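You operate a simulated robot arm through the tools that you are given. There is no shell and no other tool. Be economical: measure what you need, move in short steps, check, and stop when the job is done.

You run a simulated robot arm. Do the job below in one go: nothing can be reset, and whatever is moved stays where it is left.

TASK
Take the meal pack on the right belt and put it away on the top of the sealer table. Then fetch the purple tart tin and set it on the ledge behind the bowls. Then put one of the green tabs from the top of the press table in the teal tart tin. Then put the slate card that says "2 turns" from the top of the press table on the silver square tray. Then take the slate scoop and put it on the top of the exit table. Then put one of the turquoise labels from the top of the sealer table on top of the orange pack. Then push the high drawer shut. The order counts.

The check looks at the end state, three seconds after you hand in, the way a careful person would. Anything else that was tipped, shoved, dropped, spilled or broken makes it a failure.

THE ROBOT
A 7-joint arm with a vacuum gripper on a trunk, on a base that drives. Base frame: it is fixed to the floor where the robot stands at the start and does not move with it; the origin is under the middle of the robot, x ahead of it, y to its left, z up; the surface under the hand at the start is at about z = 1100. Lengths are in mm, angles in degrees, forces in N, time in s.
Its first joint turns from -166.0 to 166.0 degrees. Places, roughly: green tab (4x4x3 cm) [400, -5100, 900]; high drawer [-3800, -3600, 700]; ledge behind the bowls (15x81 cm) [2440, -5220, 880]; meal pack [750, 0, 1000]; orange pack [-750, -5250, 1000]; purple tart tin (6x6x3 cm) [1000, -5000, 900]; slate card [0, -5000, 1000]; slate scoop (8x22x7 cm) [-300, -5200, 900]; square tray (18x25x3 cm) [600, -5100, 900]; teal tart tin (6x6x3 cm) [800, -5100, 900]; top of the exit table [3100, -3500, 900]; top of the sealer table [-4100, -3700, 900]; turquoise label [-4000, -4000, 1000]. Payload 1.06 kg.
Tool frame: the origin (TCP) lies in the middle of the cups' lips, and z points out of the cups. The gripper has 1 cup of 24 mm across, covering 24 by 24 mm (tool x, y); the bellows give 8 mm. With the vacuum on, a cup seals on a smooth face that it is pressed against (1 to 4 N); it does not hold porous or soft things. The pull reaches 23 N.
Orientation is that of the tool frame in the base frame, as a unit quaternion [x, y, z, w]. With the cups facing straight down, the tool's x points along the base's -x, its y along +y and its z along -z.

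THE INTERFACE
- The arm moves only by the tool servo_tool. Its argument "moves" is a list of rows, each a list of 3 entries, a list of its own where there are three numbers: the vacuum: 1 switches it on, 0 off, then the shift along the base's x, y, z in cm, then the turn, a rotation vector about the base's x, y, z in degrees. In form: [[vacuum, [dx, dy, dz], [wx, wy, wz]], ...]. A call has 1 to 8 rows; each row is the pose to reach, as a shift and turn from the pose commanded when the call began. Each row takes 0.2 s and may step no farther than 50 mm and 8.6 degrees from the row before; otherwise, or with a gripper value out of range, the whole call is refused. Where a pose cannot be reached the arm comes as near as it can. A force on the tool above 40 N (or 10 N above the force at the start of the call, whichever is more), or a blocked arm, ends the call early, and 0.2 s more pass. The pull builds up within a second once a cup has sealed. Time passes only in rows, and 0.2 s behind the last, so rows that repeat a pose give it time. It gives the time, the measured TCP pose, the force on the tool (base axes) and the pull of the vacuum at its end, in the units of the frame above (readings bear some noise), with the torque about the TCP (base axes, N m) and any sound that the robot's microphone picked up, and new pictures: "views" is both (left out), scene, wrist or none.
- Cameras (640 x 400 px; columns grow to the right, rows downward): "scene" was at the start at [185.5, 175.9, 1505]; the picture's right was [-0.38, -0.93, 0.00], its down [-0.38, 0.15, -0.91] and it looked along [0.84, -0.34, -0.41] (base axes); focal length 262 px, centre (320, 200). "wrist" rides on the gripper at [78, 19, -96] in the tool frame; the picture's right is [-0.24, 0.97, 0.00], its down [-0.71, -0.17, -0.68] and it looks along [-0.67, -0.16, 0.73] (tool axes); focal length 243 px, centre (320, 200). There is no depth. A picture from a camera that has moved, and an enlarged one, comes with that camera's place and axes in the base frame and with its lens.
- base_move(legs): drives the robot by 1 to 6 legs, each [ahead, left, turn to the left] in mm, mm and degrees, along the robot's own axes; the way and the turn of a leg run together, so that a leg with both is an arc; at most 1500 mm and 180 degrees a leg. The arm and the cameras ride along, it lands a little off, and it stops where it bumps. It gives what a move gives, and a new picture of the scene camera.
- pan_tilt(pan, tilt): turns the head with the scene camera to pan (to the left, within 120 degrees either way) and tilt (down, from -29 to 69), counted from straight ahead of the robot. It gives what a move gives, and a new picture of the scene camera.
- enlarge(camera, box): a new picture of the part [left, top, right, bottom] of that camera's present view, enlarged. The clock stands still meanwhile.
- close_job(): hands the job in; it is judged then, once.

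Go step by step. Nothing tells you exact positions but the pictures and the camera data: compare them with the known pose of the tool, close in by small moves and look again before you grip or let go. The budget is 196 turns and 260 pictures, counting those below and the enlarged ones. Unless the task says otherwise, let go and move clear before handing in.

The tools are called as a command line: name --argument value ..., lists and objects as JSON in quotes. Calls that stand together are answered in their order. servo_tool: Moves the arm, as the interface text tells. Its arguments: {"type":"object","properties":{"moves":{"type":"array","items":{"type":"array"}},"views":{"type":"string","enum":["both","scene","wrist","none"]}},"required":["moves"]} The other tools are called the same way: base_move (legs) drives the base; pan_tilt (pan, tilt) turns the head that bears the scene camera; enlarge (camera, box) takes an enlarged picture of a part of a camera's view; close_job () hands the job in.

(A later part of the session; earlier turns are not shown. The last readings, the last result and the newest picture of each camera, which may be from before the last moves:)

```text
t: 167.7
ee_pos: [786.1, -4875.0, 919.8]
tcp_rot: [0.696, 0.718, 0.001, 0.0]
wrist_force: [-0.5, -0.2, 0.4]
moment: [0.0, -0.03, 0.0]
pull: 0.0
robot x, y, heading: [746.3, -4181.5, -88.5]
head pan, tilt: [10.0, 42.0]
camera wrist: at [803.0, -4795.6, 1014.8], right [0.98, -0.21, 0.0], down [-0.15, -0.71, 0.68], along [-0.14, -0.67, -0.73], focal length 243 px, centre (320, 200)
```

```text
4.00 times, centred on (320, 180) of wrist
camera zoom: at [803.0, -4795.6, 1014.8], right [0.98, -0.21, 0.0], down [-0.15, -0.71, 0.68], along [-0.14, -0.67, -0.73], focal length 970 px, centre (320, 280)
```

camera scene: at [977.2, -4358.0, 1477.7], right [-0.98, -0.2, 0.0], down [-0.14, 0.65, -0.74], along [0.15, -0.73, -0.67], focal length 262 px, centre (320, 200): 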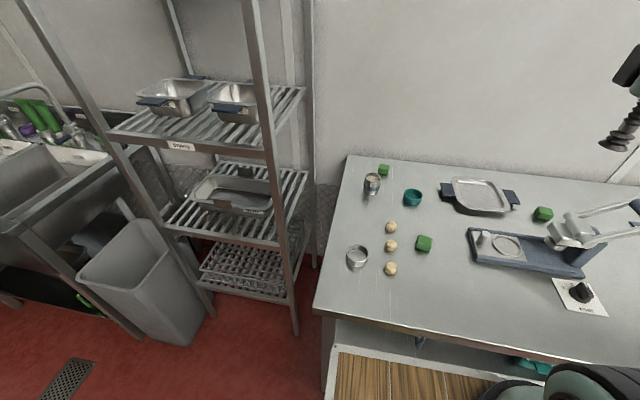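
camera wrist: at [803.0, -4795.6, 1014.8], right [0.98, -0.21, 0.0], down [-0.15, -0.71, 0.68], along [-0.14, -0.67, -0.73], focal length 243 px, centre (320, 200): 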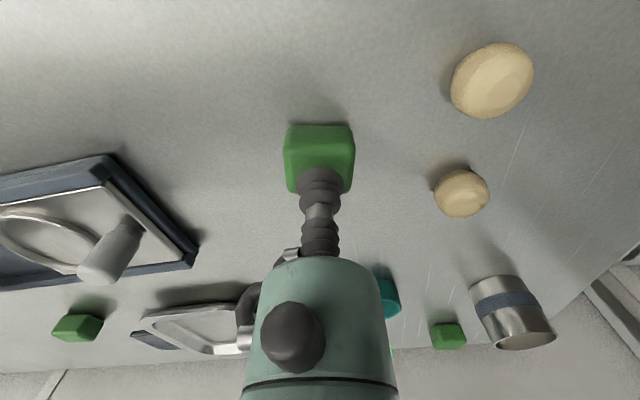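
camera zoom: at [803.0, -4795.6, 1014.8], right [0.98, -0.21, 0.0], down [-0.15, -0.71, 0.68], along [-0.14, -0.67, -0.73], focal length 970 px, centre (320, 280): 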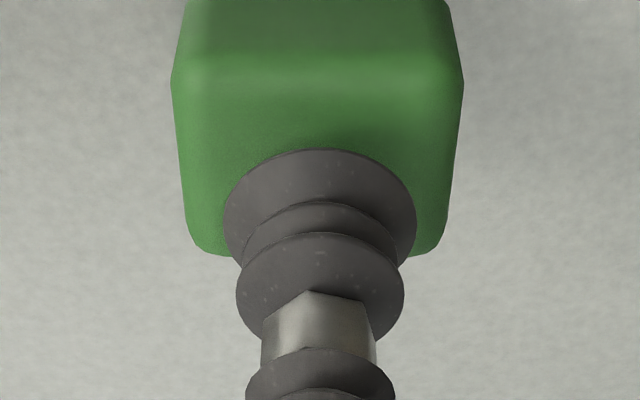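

servo_tool --moves '[[1, [0, -0.3, -0.6], [0, 0, 0]], [1, [0, -0.3, -1.0], [0, 0, 0]], [1, [0, -0.3, -1.4], [0, 0, 0]], [1, [0, -0.3, -1.8], [0, 0, 0]], [1, [0, -0.3, -2.0], [0, 0, 0]], [1, [0, -0.3, -2.0], [0, 0, 0]]]' --views "none"

```text
t: 169.1
ee_pos: [786.6, -4876.2, 900.7]
tcp_rot: [0.696, 0.718, 0.0, -0.001]
wrist_force: [1.5, -5.4, 16.3]
moment: [-0.01, 0.0, 0.02]
pull: 23.1
robot x, y, heading: [747.1, -4184.0, -88.3]
head pan, tilt: [10.0, 42.0]
```

The tab is held. I lift and carry it over the teal tin.

servo_tool --moves '[[1, [0, 0, 2], [0, 0, 0]], [1, [0, 0, 6], [0, 0, 0]], [1, [0, 0, 10], [0, 0, 0]], [1, [0.5, -5, 10], [0, 0, 0]], [1, [1, -9.8, 10], [0, 0, 0]], [1, [1.6, -14.6, 10], [0, 0, 0]], [1, [2.2, -19, 10], [0, 0, 0]], [1, [2.2, -19, 10], [0, 0, 0]]]' --views "wrist"

enlarge --camera "scene" --box '[360, 140, 456, 200]'

```text
refused: row 4 steps farther than a row can; nothing moved
```

```text
6.67 times, centred on (408, 170) of scene
camera zoom: at [977.3, -4357.7, 1477.7], right [-0.98, -0.2, 0.0], down [-0.14, 0.66, -0.74], along [0.15, -0.73, -0.67], focal length 1750 px, centre (-267, 400)
```

zoom: 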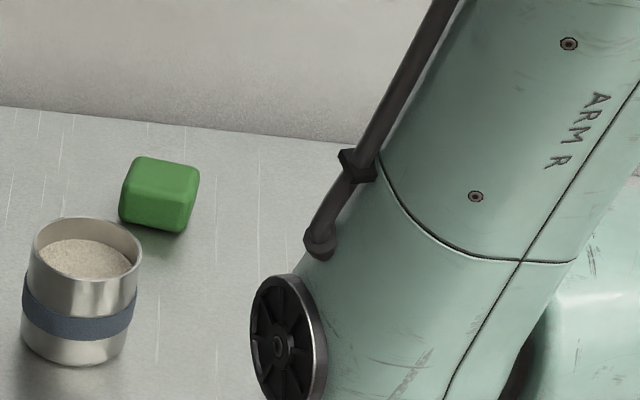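

servo_tool --moves '[[1, [0, 0, 2], [0, 0, 0]], [1, [0, 0, 6], [0, 0, 0]], [1, [0, 0, 10], [0, 0, 0]], [1, [0.5, -4.8, 10], [0, 0, 0]], [1, [1, -9.6, 10], [0, 0, 0]], [1, [1.6, -14.4, 10], [0, 0, 0]], [1, [2.2, -19, 10], [0, 0, 0]], [1, [2.2, -19, 10], [0, 0, 0]]]' --views "wrist"

enlarge --camera "scene" --box '[360, 140, 456, 200]'

```text
t: 170.9
ee_pos: [809.6, -5066.5, 1000.1]
tcp_rot: [0.696, 0.718, 0.0, 0.0]
wrist_force: [-0.3, -0.1, -0.8]
moment: [0.03, 0.01, -0.02]
pull: 22.8
robot x, y, heading: [745.9, -4182.1, -88.3]
head pan, tilt: [10.0, 42.0]
camera wrist: at [825.5, -4987.0, 1094.0], right [0.98, -0.21, 0.0], down [-0.15, -0.71, 0.68], along [-0.14, -0.67, -0.73], focal length 243 px, centre (320, 200)
```

wrist: 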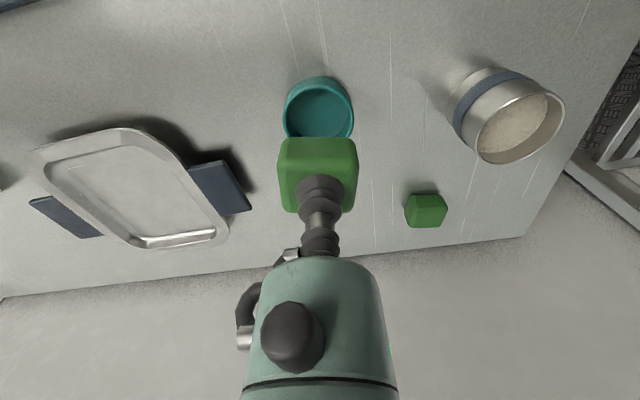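

```text
6.67 times, centred on (408, 170) of scene
camera zoom: at [977.2, -4357.8, 1477.7], right [-0.98, -0.2, 0.0], down [-0.14, 0.66, -0.74], along [0.15, -0.73, -0.67], focal length 1750 px, centre (-267, 400)
```

zoom: 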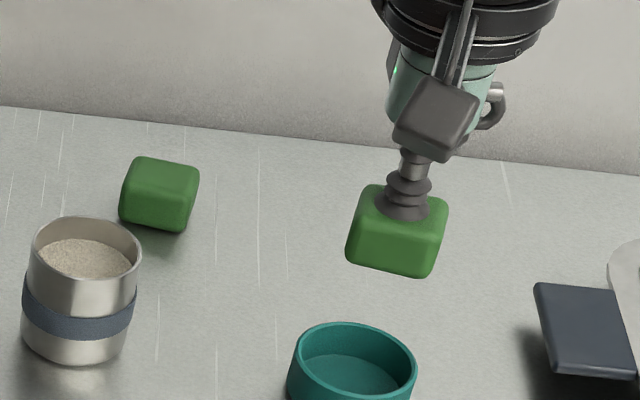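

Tin centre estimated (807,-5072). I adjust slightly and lower to just above the rim.

servo_tool --moves '[[1, [-0.2, -0.6, -2], [0, 0, 0]], [1, [-0.2, -0.6, -5], [0, 0, 0]], [1, [-0.2, -0.6, -5.8], [0, 0, 0]], [1, [-0.2, -0.6, -5.8], [0, 0, 0]]]' --views "wrist"

enlarge --camera "scene" --box '[376, 160, 456, 210]'

enlarge --camera "wrist" --box '[240, 110, 400, 210]'

```text
t: 171.9
ee_pos: [806.8, -5073.0, 941.6]
tcp_rot: [0.697, 0.717, -0.001, 0.0]
wrist_force: [-0.1, 0.7, -0.5]
moment: [-0.05, 0.0, 0.01]
pull: 22.6
robot x, y, heading: [749.9, -4185.8, -88.1]
head pan, tilt: [10.0, 42.0]
camera wrist: at [822.7, -4992.8, 1034.5], right [0.98, -0.21, 0.0], down [-0.15, -0.71, 0.68], along [-0.14, -0.67, -0.73], focal length 243 px, centre (320, 200)
```

wrist: 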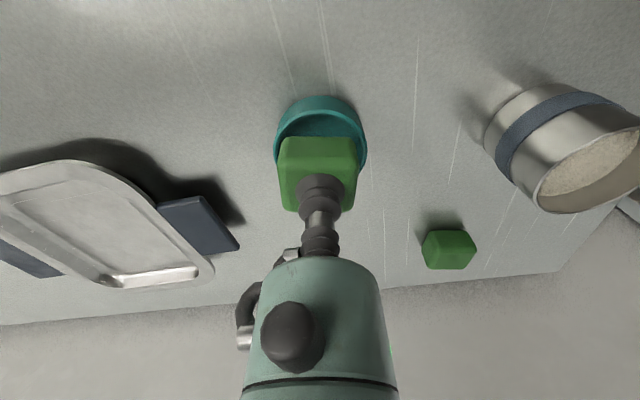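

```text
8.00 times, centred on (416, 185) of scene
camera zoom: at [977.2, -4358.0, 1477.7], right [-0.98, -0.2, 0.0], down [-0.14, 0.66, -0.74], along [0.15, -0.73, -0.67], focal length 2099 px, centre (-448, 320)
```

zoom: 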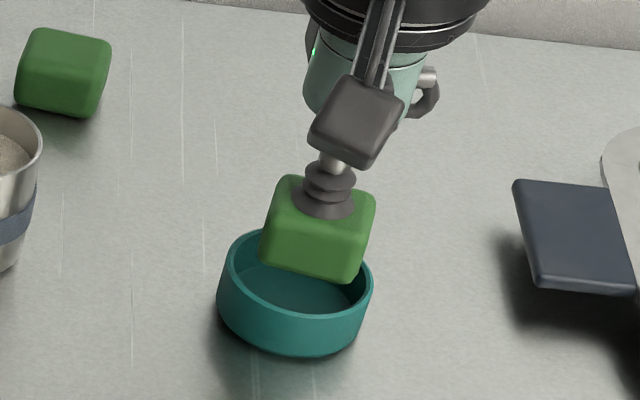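

```text
4.00 times, centred on (320, 160) of wrist
camera zoom: at [822.7, -4992.8, 1034.5], right [0.98, -0.21, 0.0], down [-0.15, -0.71, 0.68], along [-0.14, -0.67, -0.73], focal length 970 px, centre (320, 360)
```

zoom: 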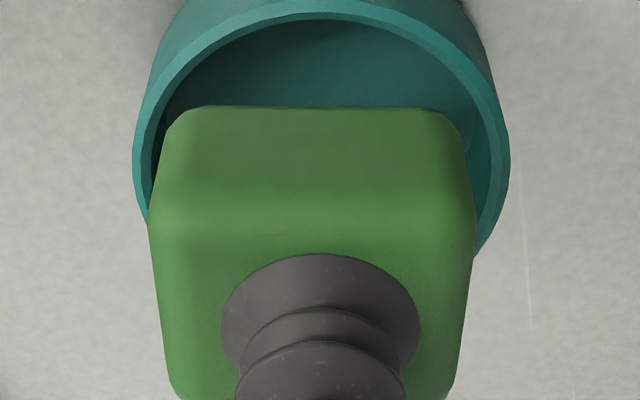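

Comparing both views, the tin centre is nearer (808,-5078). I shift and lower to just at the rim, then check again.

servo_tool --moves '[[1, [0.1, -0.5, 0], [0, 0, 0]], [1, [0.1, -0.5, -0.7], [0, 0, 0]], [1, [0.1, -0.5, -0.7], [0, 0, 0]]]' --views "none"

enlarge --camera "scene" --box '[376, 160, 456, 210]'

enlarge --camera "wrist" --box '[240, 90, 400, 190]'

```text
t: 172.7
ee_pos: [808.0, -5077.4, 933.0]
tcp_rot: [0.696, 0.718, 0.0, 0.001]
wrist_force: [1.0, -0.7, -0.8]
moment: [-0.02, -0.03, 0.01]
pull: 23.1
robot x, y, heading: [746.2, -4182.8, -88.2]
head pan, tilt: [10.0, 42.0]
```

```text
8.00 times, centred on (416, 185) of scene
camera zoom: at [977.2, -4358.0, 1477.7], right [-0.98, -0.2, 0.0], down [-0.14, 0.66, -0.74], along [0.15, -0.73, -0.67], focal length 2099 px, centre (-448, 320)
```

zoom: 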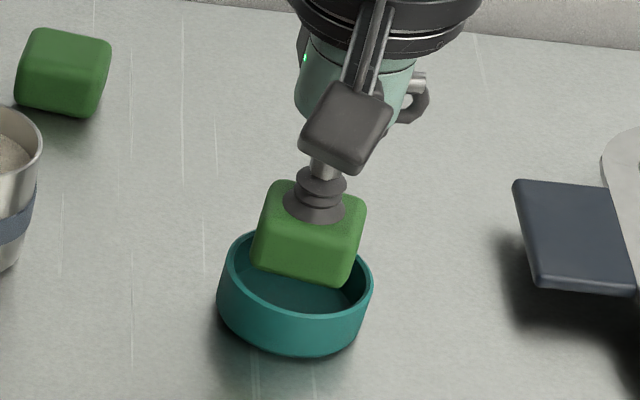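

```text
4.00 times, centred on (320, 140) of wrist
camera zoom: at [824.2, -4998.2, 1027.9], right [0.98, -0.21, 0.0], down [-0.15, -0.71, 0.68], along [-0.14, -0.67, -0.73], focal length 970 px, centre (320, 440)
```

zoom: 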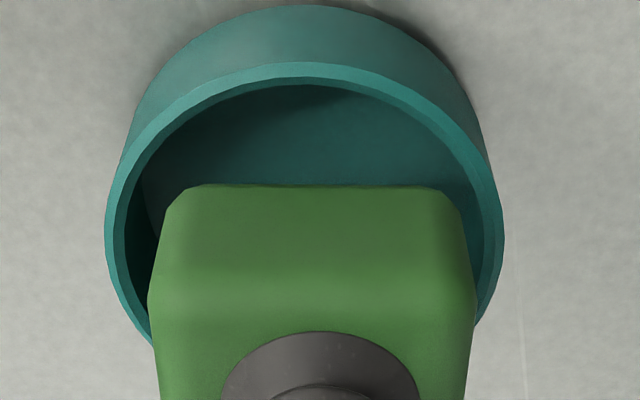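

After calibrating the views against the tool, the tin centre is (807,-5077) and the tab is centred over it. I lower slowly, watching force.

servo_tool --moves '[[1, [-0.1, 0.1, -0.5], [0, 0, 0]], [1, [-0.1, 0.1, -1.0], [0, 0, 0]], [1, [-0.1, 0.1, -1.4], [0, 0, 0]], [1, [-0.1, 0.1, -1.4], [0, 0, 0]]]' --views "none"

enlarge --camera "scene" --box '[376, 160, 456, 210]'

```text
t: 173.7
ee_pos: [806.7, -5078.0, 922.4]
tcp_rot: [0.696, 0.718, -0.002, 0.001]
wrist_force: [-0.2, -1.2, 24.7]
moment: [-0.01, 0.09, 0.01]
pull: 22.7
robot x, y, heading: [749.1, -4178.3, -88.4]
head pan, tilt: [10.0, 42.0]
```

```text
8.00 times, centred on (416, 185) of scene
camera zoom: at [977.1, -4357.0, 1477.8], right [-0.98, -0.2, 0.0], down [-0.14, 0.65, -0.74], along [0.15, -0.73, -0.67], focal length 2099 px, centre (-448, 320)
```

zoom: 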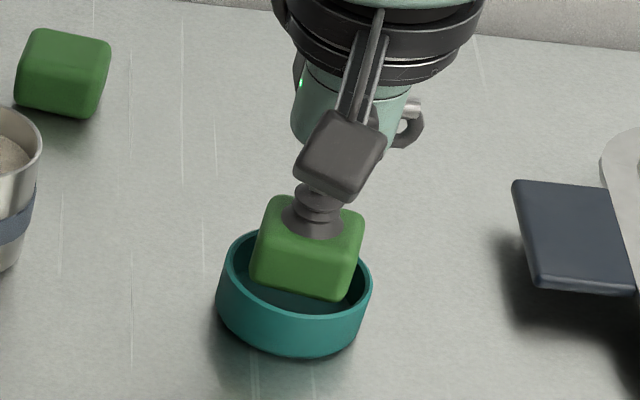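

It is catching on the back rim; the picture shows a gap at the front and left. I lift 10 mm, shift +3 mm x and +5 mm y, and look before lowering.

servo_tool --moves '[[1, [0, 0, 0.6], [0, 0, 0]], [1, [0, 0, 1.0], [0, 0, 0]], [1, [0.3, 0.5, 1.0], [0, 0, 0]], [1, [0.3, 0.5, 1.0], [0, 0, 0]]]' --views "none"

enlarge --camera "scene" --box '[376, 160, 456, 210]'

enlarge --camera "wrist" --box '[240, 90, 400, 190]'

```text
t: 174.7
ee_pos: [810.1, -5071.6, 930.9]
tcp_rot: [0.696, 0.718, 0.0, -0.001]
wrist_force: [-0.4, -0.2, -0.3]
moment: [0.0, 0.01, 0.0]
pull: 22.5
robot x, y, heading: [746.0, -4182.0, -88.3]
head pan, tilt: [10.0, 42.0]
```

```text
8.00 times, centred on (416, 185) of scene
camera zoom: at [977.2, -4358.0, 1477.7], right [-0.98, -0.2, 0.0], down [-0.14, 0.66, -0.74], along [0.15, -0.73, -0.67], focal length 2099 px, centre (-448, 320)
```

zoom: 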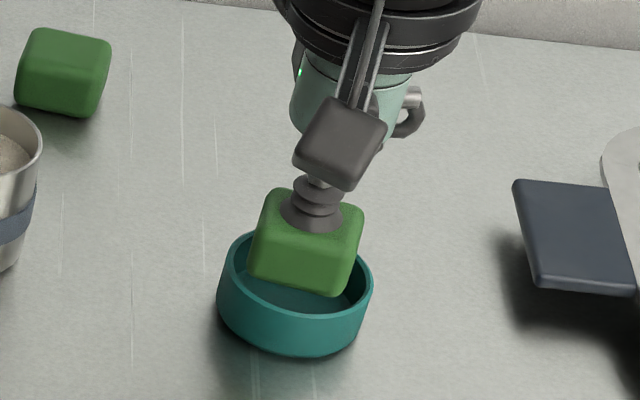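

```text
4.00 times, centred on (320, 140) of wrist
camera zoom: at [825.7, -4992.4, 1024.9], right [0.98, -0.21, 0.0], down [-0.15, -0.71, 0.68], along [-0.14, -0.67, -0.73], focal length 970 px, centre (320, 440)
```

zoom: 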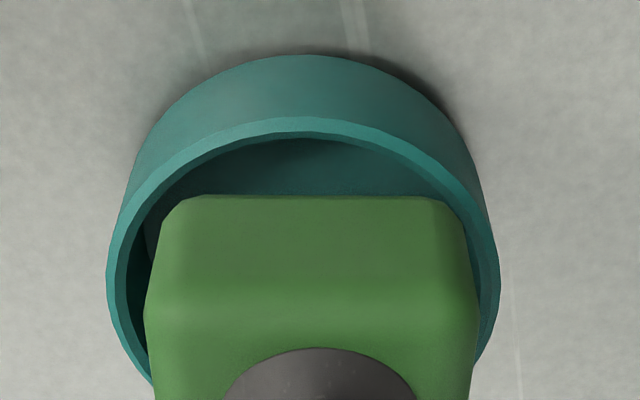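

Centering looks right in both views now. I lower again slowly.

servo_tool --moves '[[1, [-0.1, -0.1, -0.4], [0, 0, 0]], [1, [-0.1, -0.1, -0.8], [0, 0, 0]], [1, [-0.1, -0.1, -1.0], [0, 0, 0]], [1, [-0.1, -0.1, -1.0], [0, 0, 0]]]' --views "none"

enlarge --camera "scene" --box '[376, 160, 456, 210]'

```text
t: 175.7
ee_pos: [808.4, -5073.0, 921.7]
tcp_rot: [0.697, 0.717, -0.001, 0.0]
wrist_force: [-2.0, -2.1, 16.6]
moment: [0.2, -0.08, 0.02]
pull: 23.4
robot x, y, heading: [748.2, -4181.5, -88.4]
head pan, tilt: [10.0, 42.0]
```

```text
8.00 times, centred on (416, 185) of scene
camera zoom: at [977.1, -4357.4, 1477.8], right [-0.98, -0.2, 0.0], down [-0.14, 0.65, -0.74], along [0.15, -0.73, -0.67], focal length 2099 px, centre (-448, 320)
```

zoom: 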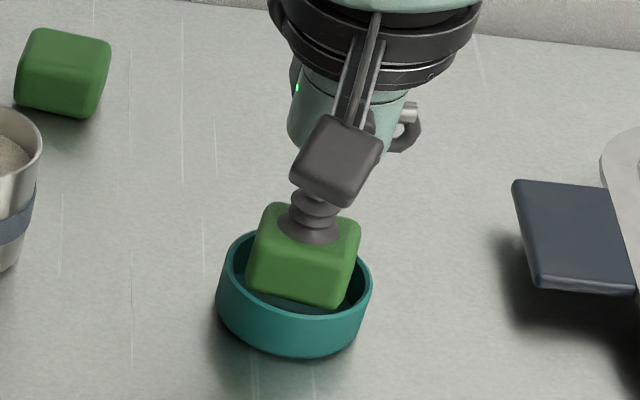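

It is a tight fit: moments show contact on the +x/+y side now, and on the -x side before. I search between the two by small shifts under light pressure.

servo_tool --moves '[[1, [0, 0, 0.3], [0, 0, 0]], [1, [-0.05, -0.25, 0.3], [0, 0, 0]], [1, [-0.05, -0.25, 0], [0, 0, 0]], [1, [-0.05, -0.25, 0], [0, 0, 0]]]' --views "none"

```text
t: 176.7
ee_pos: [809.2, -5075.2, 923.2]
tcp_rot: [0.696, 0.718, -0.001, 0.0]
wrist_force: [0.2, 0.4, 10.7]
moment: [0.18, -0.12, -0.04]
pull: 22.8
robot x, y, heading: [748.6, -4180.9, -88.2]
head pan, tilt: [10.0, 42.0]
```

servo_tool --moves '[[1, [0, 0, 0.2], [0, 0, 0]], [1, [-0.15, -0.2, 0.2], [0, 0, 0]], [1, [-0.15, -0.2, 0], [0, 0, 0]], [1, [-0.15, -0.2, 0], [0, 0, 0]]]' --views "none"

```text
t: 177.7
ee_pos: [805.5, -5077.6, 921.9]
tcp_rot: [0.697, 0.717, 0.0, 0.0]
wrist_force: [0.5, -2.1, 13.4]
moment: [0.27, -0.11, -0.01]
pull: 22.8
robot x, y, heading: [747.4, -4182.9, -88.1]
head pan, tilt: [10.0, 42.0]
```

servo_tool --moves '[[1, [0, 0, 0.2], [0, 0, 0]], [1, [-0.1, -0.3, 0.2], [0, 0, 0]], [1, [-0.1, -0.3, 0], [0, 0, 0]], [1, [-0.1, -0.3, 0], [0, 0, 0]]]' --views "none"

enlarge --camera "scene" --box '[376, 160, 456, 210]'

enlarge --camera "wrist" --box '[240, 90, 400, 190]'

```text
t: 178.7
ee_pos: [805.9, -5080.8, 921.4]
tcp_rot: [0.697, 0.717, -0.001, 0.001]
wrist_force: [2.9, -0.1, 8.4]
moment: [0.24, -0.09, -0.01]
pull: 22.9
robot x, y, heading: [749.1, -4182.7, -88.3]
head pan, tilt: [10.0, 42.0]
```

```text
8.00 times, centred on (416, 185) of scene
camera zoom: at [977.3, -4357.6, 1477.7], right [-0.98, -0.2, 0.0], down [-0.14, 0.66, -0.74], along [0.15, -0.73, -0.67], focal length 2099 px, centre (-448, 320)
```

zoom: 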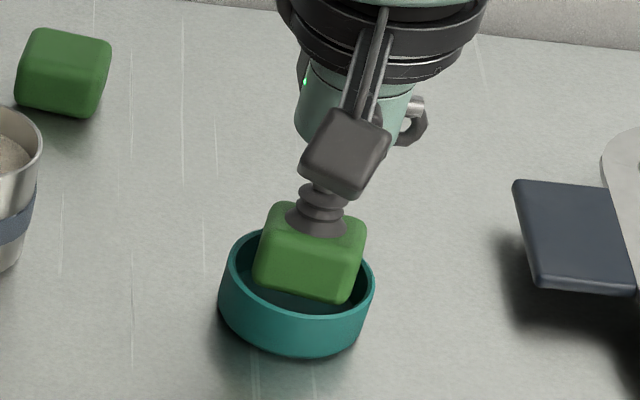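

```text
4.00 times, centred on (320, 140) of wrist
camera zoom: at [820.9, -5002.0, 1014.4], right [0.98, -0.21, 0.0], down [-0.15, -0.71, 0.69], along [-0.14, -0.67, -0.73], focal length 970 px, centre (320, 440)
```

zoom: 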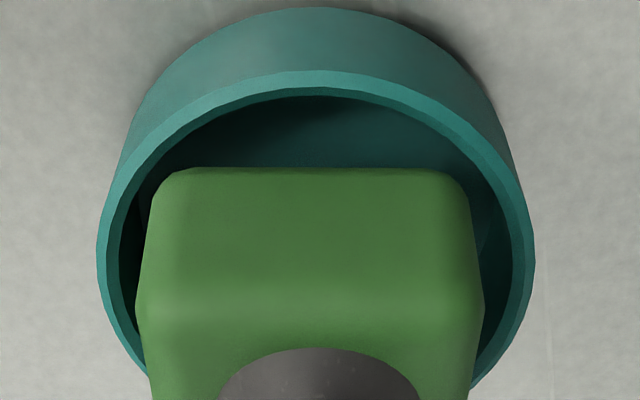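

The fit is tight, and the moments are ambiguous, so I trust the pictures: tab is about 3-4 mm too far back. I re-centre, touch lightly and then let go so it can self-centre.

servo_tool --moves '[[1, [0, 0, 0.6], [0, 0, 0]], [1, [0.15, 0.35, 0.6], [0, 0, 0]], [1, [0.15, 0.35, 0.1], [0, 0, 0]], [1, [0.15, 0.35, 0.1], [0, 0, 0]]]' --views "none"

enlarge --camera "scene" --box '[376, 160, 456, 210]'

enlarge --camera "wrist" --box '[240, 90, 400, 190]'

```text
t: 179.7
ee_pos: [806.2, -5078.0, 922.4]
tcp_rot: [0.697, 0.717, 0.0, 0.0]
wrist_force: [-0.6, -0.4, 4.6]
moment: [0.17, -0.12, 0.02]
pull: 23.2
robot x, y, heading: [744.7, -4185.1, -88.3]
head pan, tilt: [10.0, 42.0]
```

```text
8.00 times, centred on (416, 185) of scene
camera zoom: at [977.1, -4357.8, 1477.7], right [-0.98, -0.2, 0.0], down [-0.14, 0.66, -0.74], along [0.15, -0.73, -0.67], focal length 2099 px, centre (-448, 320)
```

zoom: 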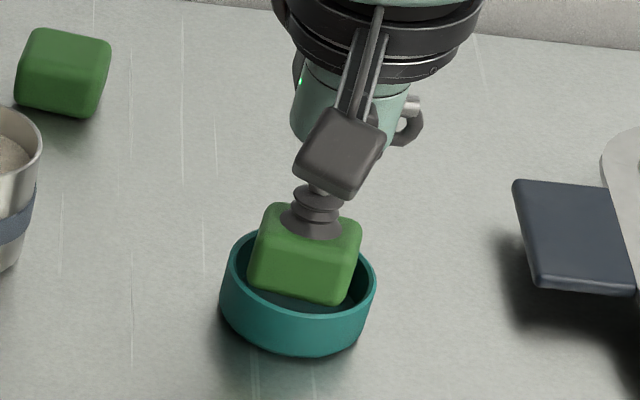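

```text
4.00 times, centred on (320, 140) of wrist
camera zoom: at [823.1, -4999.2, 1016.1], right [0.98, -0.21, 0.0], down [-0.15, -0.71, 0.69], along [-0.14, -0.67, -0.73], focal length 970 px, centre (320, 440)
```

zoom: 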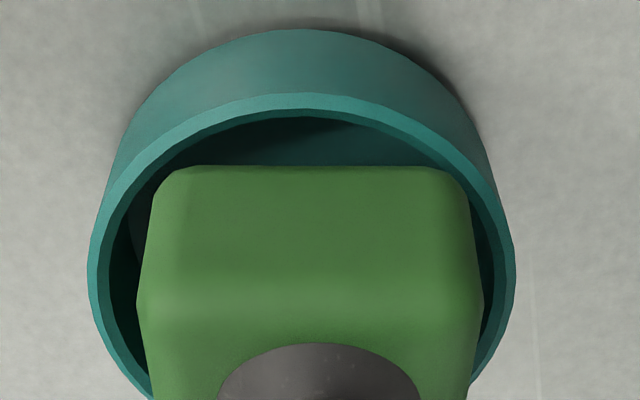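

Centred to within about a millimetre by both views. I release while touching so the tab can settle, then rise a little and look.

servo_tool --moves '[[0, [0, 0, 0], [0, 0, 0]], [0, [0, 0, 0], [0, 0, 0]], [0, [0, 0, 0], [0, 0, 0]], [0, [0, 0, 0.5], [0, 0, 0]], [0, [0, 0, 2], [0, 0, 0]], [0, [0, 0, 5], [0, 0, 0]], [0, [0, 0, 5], [0, 0, 0]]]' --views "none"

enlarge --camera "scene" --box '[376, 160, 456, 210]'

enlarge --camera "wrist" --box '[240, 70, 400, 170]'

```text
t: 181.3
ee_pos: [807.4, -5079.0, 971.0]
tcp_rot: [0.697, 0.717, 0.001, -0.001]
wrist_force: [0.2, 0.0, -0.1]
moment: [-0.04, -0.04, 0.01]
pull: 0.0
robot x, y, heading: [749.1, -4182.7, -88.2]
head pan, tilt: [10.0, 42.0]
```

```text
8.00 times, centred on (416, 185) of scene
camera zoom: at [977.3, -4358.1, 1477.7], right [-0.98, -0.2, 0.0], down [-0.14, 0.66, -0.74], along [0.15, -0.73, -0.67], focal length 2099 px, centre (-448, 320)
```

zoom: 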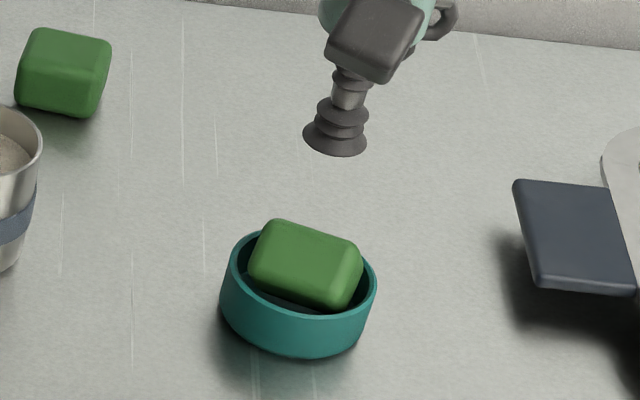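

```text
4.00 times, centred on (320, 120) of wrist
camera zoom: at [824.0, -4999.6, 1066.0], right [0.98, -0.21, 0.0], down [-0.15, -0.71, 0.68], along [-0.14, -0.67, -0.73], focal length 970 px, centre (320, 520)
```

zoom: 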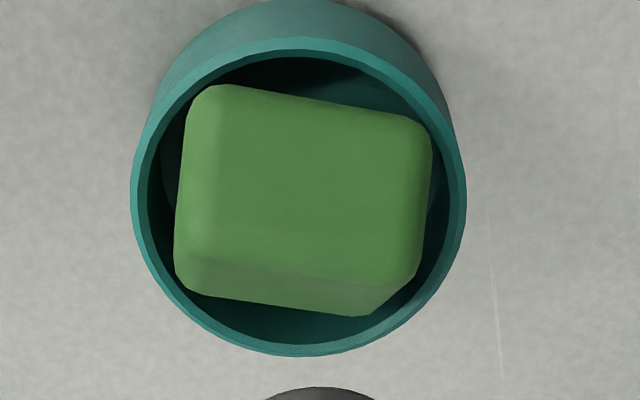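

The tab dropped in and its top is now about 12 mm lower. I zoom more to see whether it is fully seated and level.

enlarge --camera "scene" --box '[396, 180, 428, 200]'

enlarge --camera "wrist" --box '[264, 70, 360, 130]'

```text
16.00 times, centred on (412, 190) of scene
camera zoom: at [977.3, -4358.1, 1477.7], right [-0.98, -0.2, 0.0], down [-0.14, 0.66, -0.74], along [0.15, -0.73, -0.67], focal length 4199 px, centre (-1152, 360)
```

zoom: 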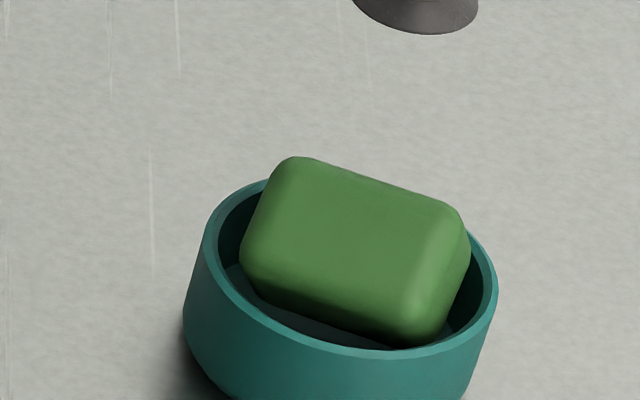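

```text
6.67 times, centred on (312, 100) of wrist
camera zoom: at [824.0, -4999.6, 1066.0], right [0.98, -0.21, 0.0], down [-0.15, -0.71, 0.68], along [-0.14, -0.67, -0.73], focal length 1618 px, centre (373, 867)
```

zoom: 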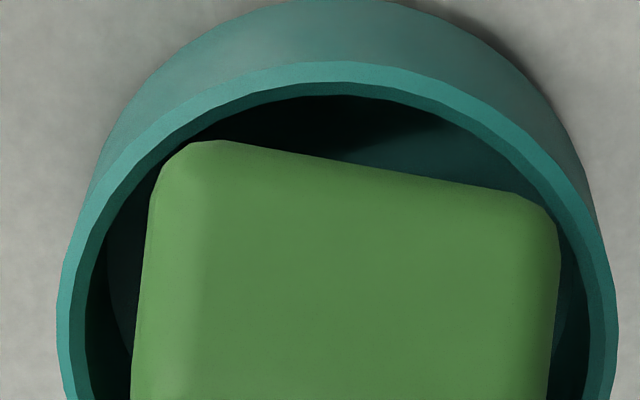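

The tab's top is at about z 910, so it's seated on the tin's floor, flat. Next the "2 turns" card: I raise the arm and drive right along the press table to read the cards.

servo_tool --moves '[[0, [0, 0, 5], [0, 0, 0]], [0, [0, 0, 10], [0, 0, 0]], [0, [0, 2, 14.5], [0, 0, 0]], [0, [-1, 6, 17], [0, 0, 0]], [0, [-2, 10, 20], [0, 0, 0]], [0, [-3, 14, 23], [0, 0, 0]], [0, [-4, 18, 25], [0, 0, 0]], [0, [-5, 22, 27], [0, 0, 0]]]' --views "none"

servo_tool --moves '[[0, [0, 4.5, 1], [0, 0, 0]], [0, [0, 9, 2], [0, 0, 0]], [0, [0, 13.5, 3], [0, 0, 0]], [0, [0, 18, 4], [0, 0, 0]]]' --views "none"

base_move --legs '[[0, -620, 0]]'

pan_tilt --pan 15 --tilt 40

```text
refused: row 5 steps farther than a row can; nothing moved
```

```text
t: 182.3
ee_pos: [805.2, -4896.0, 1013.5]
tcp_rot: [0.697, 0.717, 0.001, 0.0]
wrist_force: [0.4, -0.8, -0.1]
moment: [-0.01, 0.0, -0.01]
pull: 0.1
robot x, y, heading: [749.0, -4182.7, -88.5]
head pan, tilt: [10.0, 42.0]
```

```text
t: 184.9
ee_pos: [362.4, -4911.4, 1013.2]
tcp_rot: [0.689, 0.725, 0.003, 0.004]
wrist_force: [4.7, -1.6, -1.3]
moment: [0.08, 0.11, -0.01]
pull: 0.0
robot x, y, heading: [285.4, -4200.6, -87.6]
head pan, tilt: [10.0, 42.0]
stopped in leg 1: the force on the tool passed its limit at 86 N (the readings are from after the stop); the commanded pose is now the measured one
camera scene: at [517.9, -4371.9, 1477.6], right [-0.98, -0.21, 0.0], down [-0.14, 0.65, -0.74], along [0.16, -0.73, -0.67], focal length 262 px, centre (320, 200)
```

scene: 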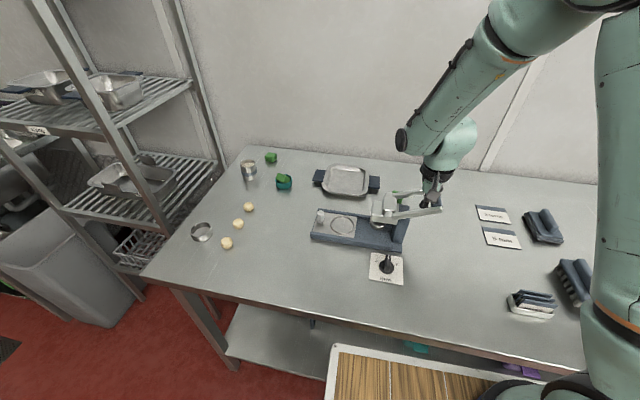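

```text
t: 185.6
ee_pos: [360.3, -4912.2, 1012.7]
tcp_rot: [0.689, 0.725, 0.004, 0.004]
wrist_force: [7.2, -2.5, -1.7]
moment: [0.01, 0.16, 0.04]
pull: 0.1
robot x, y, heading: [286.2, -4202.0, -87.9]
head pan, tilt: [15.0, 40.0]
camera scene: at [525.4, -4371.4, 1480.5], right [-0.95, -0.3, 0.0], down [-0.19, 0.61, -0.77], along [0.23, -0.73, -0.64], focal length 262 px, centre (320, 200)
```

scene: 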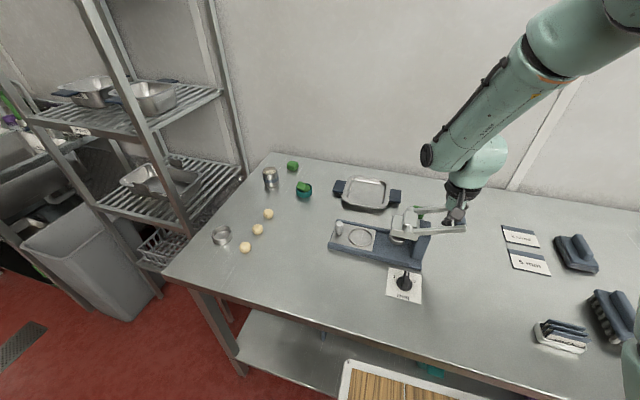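

The arm's raise had been refused, so the tool stayed low and bumped the hand press. I back the tool off (+x) gently, raise it, and inspect.

servo_tool --moves '[[0, [1, 0, 0], [0, 0, 0]], [0, [2.5, 0, 0], [0, 0, 0]], [0, [4.5, 0, 0.5], [0, 0, 0]], [0, [6, 0, 3], [0, 0, 0]], [0, [6, 0, 7.5], [0, 0, 0]], [0, [6, 0, 12], [0, 0, 0]]]' --views "none"

enlarge --camera "scene" --box '[240, 140, 480, 290]'

```text
t: 187.0
ee_pos: [421.4, -4912.7, 1134.1]
tcp_rot: [0.689, 0.725, 0.003, 0.004]
wrist_force: [0.1, 0.0, -0.1]
moment: [0.03, -0.03, -0.03]
pull: 0.1
robot x, y, heading: [287.4, -4198.6, -87.9]
head pan, tilt: [15.0, 40.0]
```

```text
2.67 times, centred on (360, 215) of scene
camera zoom: at [525.3, -4371.6, 1480.6], right [-0.95, -0.3, 0.0], down [-0.19, 0.61, -0.77], along [0.23, -0.73, -0.64], focal length 700 px, centre (213, 160)
```

zoom: 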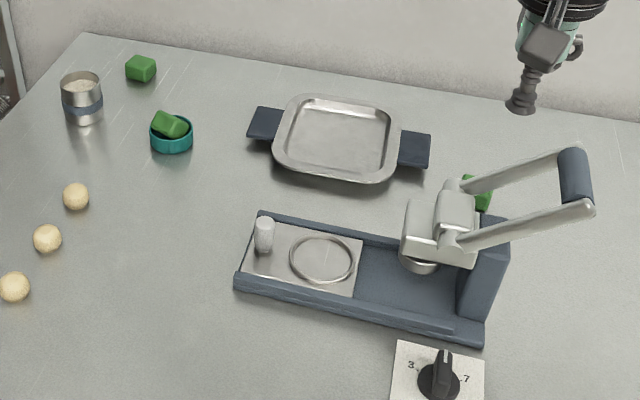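

The press seems not to have moved, within measurement. The tab in the teal tin though looks tilted from here; I zoom on it.

enlarge --camera "scene" --box '[280, 170, 328, 200]'

enlarge --camera "scene" --box '[460, 190, 620, 290]'

```text
13.33 times, centred on (304, 185) of scene
camera zoom: at [525.3, -4371.6, 1480.6], right [-0.95, -0.3, 0.0], down [-0.19, 0.61, -0.77], along [0.23, -0.73, -0.64], focal length 3499 px, centre (533, 400)
```

zoom: 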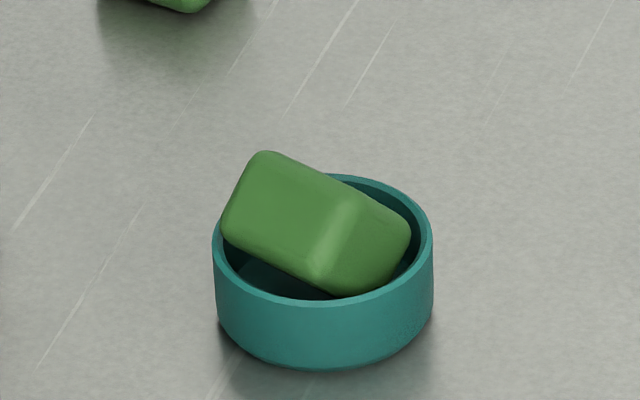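

```text
4.00 times, centred on (540, 240) of scene
camera zoom: at [525.3, -4371.6, 1480.6], right [-0.95, -0.3, 0.0], down [-0.19, 0.61, -0.77], along [0.23, -0.73, -0.64], focal length 1050 px, centre (-560, 40)
```

zoom: 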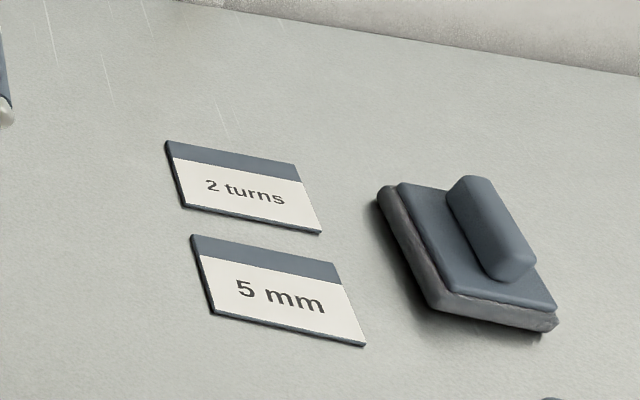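

The "2 turns" card is found at about (99,-5070). The tab is in the tin but leans with its +x side on the rim; I'll nudge it down gently first. Raise the arm.

servo_tool --moves '[[0, [0, 0, 4], [0, 0, 0]], [0, [0, 0, 8], [0, 0, 0]], [0, [0, 0, 12], [0, 0, 0]]]' --views "none"

base_move --legs '[[0, 180, -1]]'

```text
t: 187.8
ee_pos: [420.9, -4910.6, 1252.1]
tcp_rot: [0.689, 0.725, 0.003, 0.003]
wrist_force: [-0.3, 0.0, -0.1]
moment: [0.04, -0.01, 0.02]
pull: 0.0
robot x, y, heading: [287.1, -4200.5, -87.8]
head pan, tilt: [15.0, 40.0]
```

```text
t: 189.3
ee_pos: [589.6, -4908.2, 1251.9]
tcp_rot: [0.696, 0.718, 0.004, 0.005]
wrist_force: [-0.7, -0.2, -0.6]
moment: [0.0, 0.03, -0.01]
pull: 0.1
robot x, y, heading: [471.7, -4192.5, -89.1]
head pan, tilt: [15.0, 40.0]
camera scene: at [705.5, -4370.9, 1480.6], right [-0.96, -0.28, 0.0], down [-0.18, 0.62, -0.77], along [0.21, -0.74, -0.64], focal length 262 px, centre (320, 200)
```

scene: 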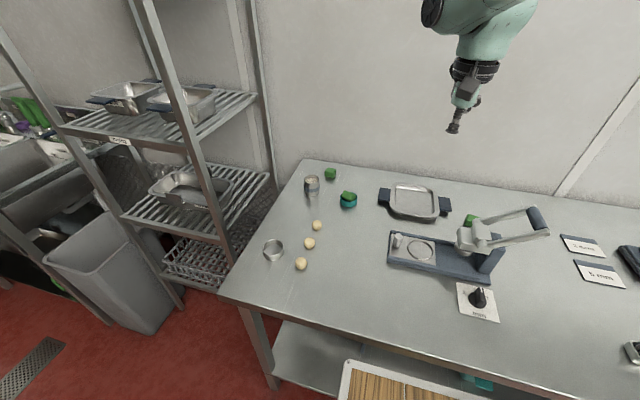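

servo_tool --moves '[[0, [3.6, -2.8, 0], [0, 0, 0]], [0, [7.2, -5.6, 0], [0, 0, 0]], [0, [10.8, -8.4, 0], [0, 0, 0]], [0, [14.4, -11.2, 0], [0, 0, 0]], [0, [18, -14, 0], [0, 0, 0]], [0, [21, -16.3, 0], [0, 0, 0]], [0, [22.5, -17.1, -3], [0, 0, 0]], [0, [22.5, -17.1, -7], [0, 0, 0]]]' --views "none"

```text
t: 191.1
ee_pos: [815.3, -5078.5, 1181.6]
tcp_rot: [0.697, 0.717, 0.002, 0.004]
wrist_force: [-0.2, 0.5, 1.2]
moment: [-0.02, -0.01, 0.01]
pull: 0.0
robot x, y, heading: [473.5, -4194.8, -88.9]
head pan, tilt: [15.0, 40.0]
```

servo_tool --moves '[[0, [0, 0, -5], [0, 0, 0]], [0, [0, 0, -10], [0, 0, 0]], [0, [0, 0, -15], [0, 0, 0]], [0, [0, 0, -20], [0, 0, 0]], [0, [0, 0, -22], [0, 0, 0]], [0, [0, 0, -22], [0, 0, 0]]]' --views "wrist"

enlarge --camera "wrist" --box '[240, 80, 400, 180]'

enlarge --camera "scene" --box '[316, 170, 380, 210]'

```text
t: 192.5
ee_pos: [813.3, -5076.3, 957.9]
tcp_rot: [0.697, 0.717, 0.003, 0.004]
wrist_force: [0.3, 0.2, -0.5]
moment: [0.0, -0.01, 0.0]
pull: 0.1
robot x, y, heading: [469.6, -4192.3, -88.9]
head pan, tilt: [15.0, 40.0]
camera wrist: at [828.6, -4997.9, 1052.4], right [0.98, -0.21, 0.01], down [-0.16, -0.71, 0.69], along [-0.13, -0.67, -0.73], focal length 243 px, centre (320, 200)
```

wrist: 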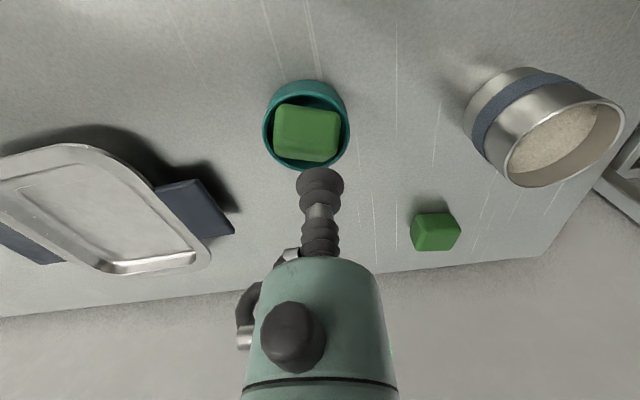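

```text
4.00 times, centred on (320, 130) of wrist
camera zoom: at [828.6, -4997.9, 1052.4], right [0.98, -0.21, 0.01], down [-0.16, -0.71, 0.69], along [-0.13, -0.67, -0.73], focal length 970 px, centre (320, 480)
```

zoom: 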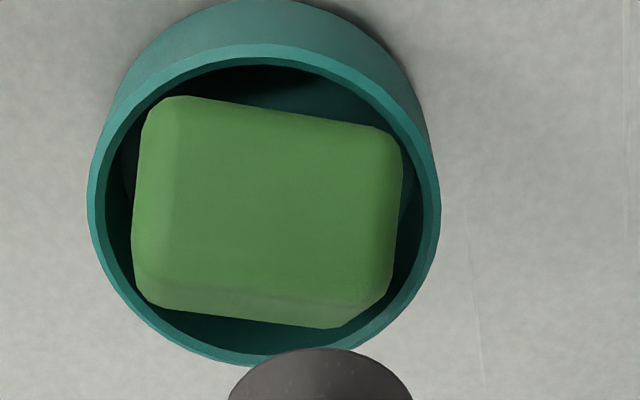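

```text
10.00 times, centred on (348, 190) of scene
camera zoom: at [705.5, -4370.9, 1480.6], right [-0.96, -0.28, 0.0], down [-0.18, 0.62, -0.77], along [0.21, -0.74, -0.64], focal length 2624 px, centre (40, 300)
```

zoom: 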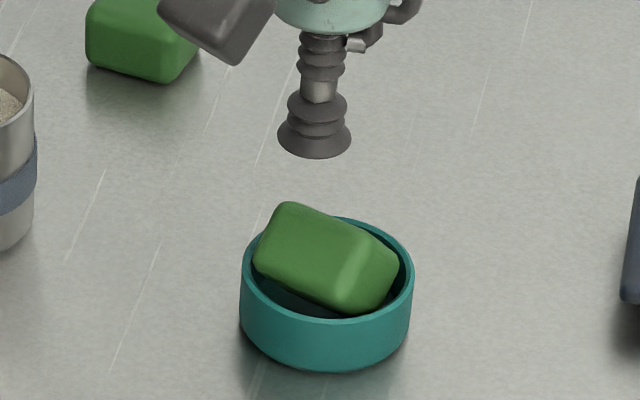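

The cup is right over the tab's high corner. I press gently.

servo_tool --moves '[[0, [0, 0, -2.5], [0, 0, 0]], [0, [0, 0, -3.5], [0, 0, 0]], [0, [0, 0, -4.0], [0, 0, 0]], [0, [0, 0, -4.0], [0, 0, 0]]]' --views "none"

```text
t: 193.5
ee_pos: [814.0, -5079.2, 920.4]
tcp_rot: [0.697, 0.717, 0.003, 0.005]
wrist_force: [1.9, -0.4, 5.4]
moment: [0.02, 0.04, -0.04]
pull: 0.0
robot x, y, heading: [469.7, -4192.0, -89.1]
head pan, tilt: [15.0, 40.0]
```

servo_tool --moves '[[0, [0, 0, -0.2], [0, 0, 0]], [0, [0, 0, -0.4], [0, 0, 0]], [0, [0, 0, -0.4], [0, 0, 0]]]' --views "none"

enlarge --camera "scene" --box '[316, 170, 380, 210]'

```text
t: 194.3
ee_pos: [813.4, -5079.2, 918.6]
tcp_rot: [0.696, 0.718, 0.003, 0.005]
wrist_force: [3.8, -0.7, 17.1]
moment: [0.05, 0.07, -0.03]
pull: 0.1
robot x, y, heading: [466.9, -4193.5, -88.8]
head pan, tilt: [15.0, 40.0]
```

```text
10.00 times, centred on (348, 190) of scene
camera zoom: at [705.4, -4370.2, 1480.7], right [-0.96, -0.28, 0.0], down [-0.18, 0.62, -0.77], along [0.21, -0.74, -0.64], focal length 2624 px, centre (40, 300)
```

zoom: 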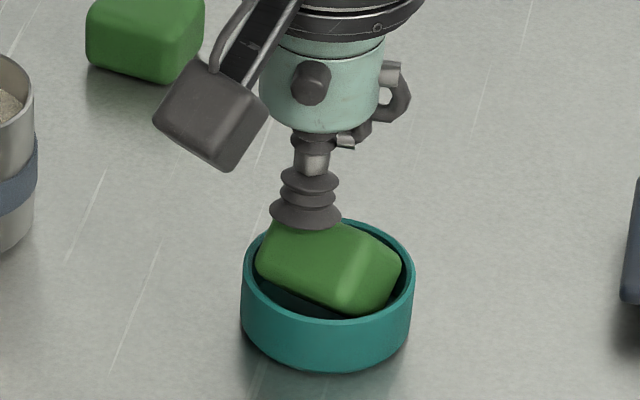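

It resists with 17 N, so it won't go flatter; it lies inside the rim, stable, leaning. I leave it, rise, and go to the card at about (99,-5070).

servo_tool --moves '[[0, [0, 0, 3], [0, 0, 0]], [0, [0, 0, 8], [0, 0, 0]], [0, [0, 0, 13], [0, 0, 0]], [0, [0, 0, 18], [0, 0, 0]], [0, [0, 0, 23], [0, 0, 0]], [0, [-4.5, 0, 25], [0, 0, 0]], [0, [-9.3, 0.5, 25], [0, 0, 0]], [0, [-14, 1, 25], [0, 0, 0]]]' --views "none"

```text
t: 196.1
ee_pos: [678.3, -5068.5, 1161.0]
tcp_rot: [0.696, 0.718, 0.004, 0.004]
wrist_force: [-0.2, -0.6, 0.6]
moment: [-0.01, 0.04, 0.03]
pull: 0.1
robot x, y, heading: [470.0, -4194.9, -88.8]
head pan, tilt: [15.0, 40.0]
```

servo_tool --moves '[[0, [-4.5, 0.8, 1], [0, 0, 0]], [0, [-9.3, 1.6, 2], [0, 0, 0]], [0, [-14.1, 2.4, 3], [0, 0, 0]], [0, [-18.9, 3, 3], [0, 0, 0]], [0, [-23.7, 3, 3], [0, 0, 0]], [0, [-28.5, 3, 3], [0, 0, 0]], [0, [-33.3, 3, 3], [0, 0, 0]], [0, [-38.1, 3, 3], [0, 0, 0]]]' --views "none"

pan_tilt --pan -15 --tilt 38

```text
t: 197.9
ee_pos: [292.8, -5041.7, 1199.3]
tcp_rot: [0.696, 0.718, 0.004, 0.005]
wrist_force: [0.8, 0.7, 0.3]
moment: [0.01, 0.04, 0.01]
pull: 0.0
robot x, y, heading: [467.5, -4195.3, -88.9]
head pan, tilt: [15.0, 40.0]
```

```text
t: 198.8
ee_pos: [292.0, -5042.2, 1199.0]
tcp_rot: [0.697, 0.717, 0.004, 0.004]
wrist_force: [-1.2, 1.1, -0.7]
moment: [-0.02, 0.01, 0.0]
pull: 0.0
robot x, y, heading: [472.2, -4197.6, -88.9]
head pan, tilt: [-15.0, 38.0]
camera scene: at [661.2, -4373.0, 1483.6], right [-0.97, 0.24, 0.0], down [0.15, 0.6, -0.79], along [-0.19, -0.77, -0.62], focal length 262 px, centre (320, 200)
```

scene: 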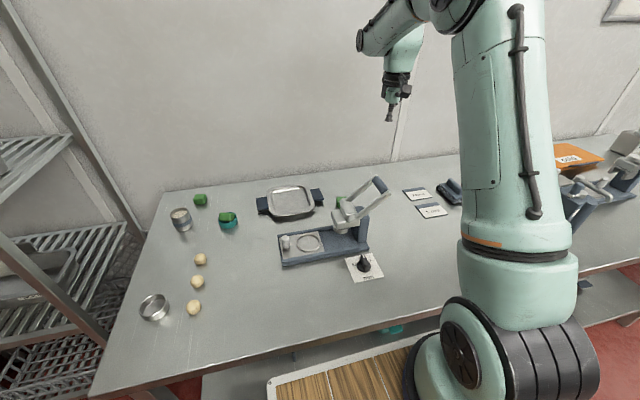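

servo_tool --moves '[[0, [-4.8, -0.8, 0], [0, 0, 0]], [0, [-9.6, -1.6, 0], [0, 0, 0]], [0, [-14.4, -2.4, 0], [0, 0, 0]], [0, [-19, -3.1, 0], [0, 0, 0]], [0, [-19.2, -3.1, -5], [0, 0, 0]], [0, [-19.2, -3.1, -10], [0, 0, 0]], [0, [-19.2, -3.1, -15], [0, 0, 0]], [0, [-19.2, -3.1, -20], [0, 0, 0]]]' --views "wrist"

```text
t: 200.7
ee_pos: [99.1, -5069.9, 1001.7]
tcp_rot: [0.697, 0.717, 0.002, 0.004]
wrist_force: [-0.6, -0.2, 1.2]
moment: [-0.01, 0.0, -0.01]
pull: 0.0
robot x, y, heading: [471.1, -4190.8, -88.9]
head pan, tilt: [-15.0, 38.0]
camera wrist: at [114.6, -4989.9, 1094.9], right [0.98, -0.21, 0.01], down [-0.16, -0.71, 0.69], along [-0.14, -0.67, -0.73], focal length 243 px, centre (320, 200)
```

wrist: 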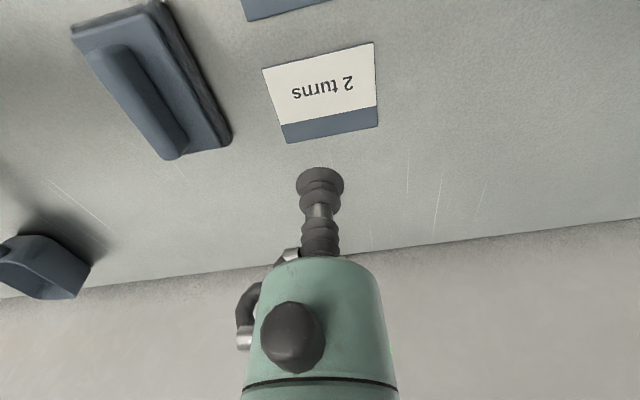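

The card centre is at (101,-5066), almost under the cup. I descend with vacuum.

servo_tool --moves '[[1, [0.2, 0.3, -4], [0, 0, 0]], [1, [0.2, 0.3, -8], [0, 0, 0]], [1, [0.2, 0.3, -10.5], [0, 0, 0]], [1, [0.2, 0.3, -11.2], [0, 0, 0]], [1, [0.2, 0.3, -11.2], [0, 0, 0]]]' --views "wrist"

```text
t: 201.8
ee_pos: [101.8, -5066.6, 885.7]
tcp_rot: [0.697, 0.717, 0.003, 0.004]
wrist_force: [-0.2, -0.2, 0.6]
moment: [-0.02, -0.01, -0.02]
pull: 23.4
robot x, y, heading: [469.9, -4195.3, -88.7]
head pan, tilt: [-15.0, 38.0]
camera wrist: at [117.1, -4987.3, 980.3], right [0.98, -0.21, 0.01], down [-0.16, -0.71, 0.68], along [-0.13, -0.67, -0.73], focal length 243 px, centre (320, 200)
```

wrist: 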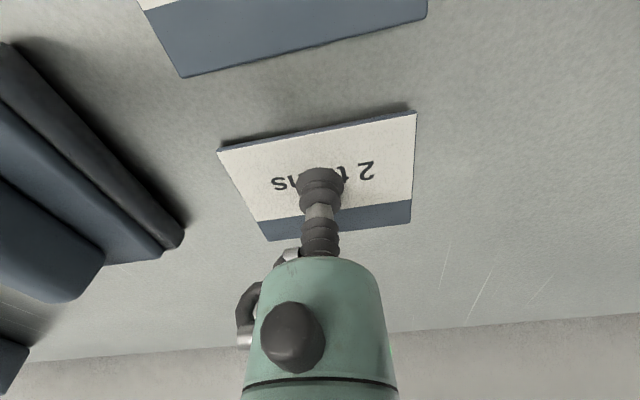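

Sealed. I lift high and carry it toward the silver tray.

servo_tool --moves '[[1, [0, 0, 3], [0, 0, 0]], [1, [0, 0, 8], [0, 0, 0]], [1, [0, 0, 13], [0, 0, 0]], [1, [0, 0, 18], [0, 0, 0]], [1, [0, 0, 23], [0, 0, 0]], [1, [0, 0, 28], [0, 0, 0]], [1, [4, 0, 30.5], [0, 0, 0]], [1, [8.8, 0, 30.5], [0, 0, 0]]]' --views "none"

servo_tool --moves '[[1, [4.8, 0, 0], [0, 0, 0]], [1, [9.6, 0, 0], [0, 0, 0]], [1, [14.4, 0, 0], [0, 0, 0]], [1, [19.2, 0, 0], [0, 0, 0]], [1, [24, 0, 0], [0, 0, 0]], [1, [28.8, -1, 0], [0, 0, 0]], [1, [33.4, -2.5, 0], [0, 0, 0]], [1, [37, -5, 0], [0, 0, 0]]]' --views "none"

pan_tilt --pan 8 --tilt 40

```text
t: 203.7
ee_pos: [191.6, -5064.3, 1190.6]
tcp_rot: [0.698, 0.716, 0.003, 0.004]
wrist_force: [-0.8, 0.8, -0.4]
moment: [0.01, -0.07, 0.0]
pull: 23.5
robot x, y, heading: [474.7, -4198.7, -88.7]
head pan, tilt: [-15.0, 38.0]
```

```text
t: 205.4
ee_pos: [561.3, -5117.6, 1190.5]
tcp_rot: [0.697, 0.717, 0.002, 0.004]
wrist_force: [-0.2, -0.1, -0.1]
moment: [-0.03, 0.01, -0.01]
pull: 22.6
robot x, y, heading: [470.8, -4194.3, -88.9]
head pan, tilt: [-15.0, 38.0]
```

```text
t: 206.3
ee_pos: [562.0, -5117.1, 1189.6]
tcp_rot: [0.697, 0.717, 0.003, 0.004]
wrist_force: [-0.3, -1.0, 0.2]
moment: [0.02, -0.03, 0.02]
pull: 22.9
robot x, y, heading: [470.4, -4193.8, -88.8]
head pan, tilt: [8.0, 40.0]
camera scene: at [695.3, -4373.1, 1480.6], right [-0.99, -0.16, 0.0], down [-0.1, 0.63, -0.77], along [0.12, -0.76, -0.64], focal length 262 px, centre (320, 200)
```

scene: 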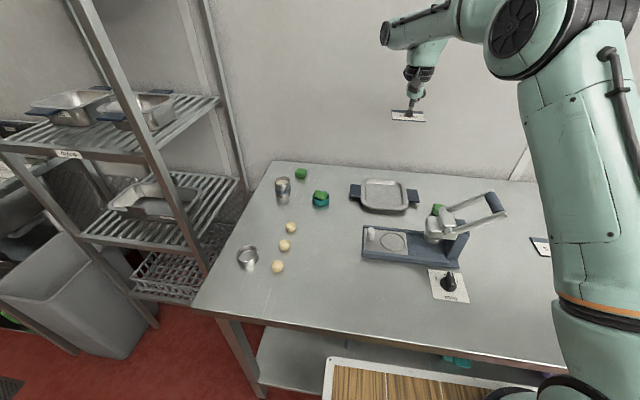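

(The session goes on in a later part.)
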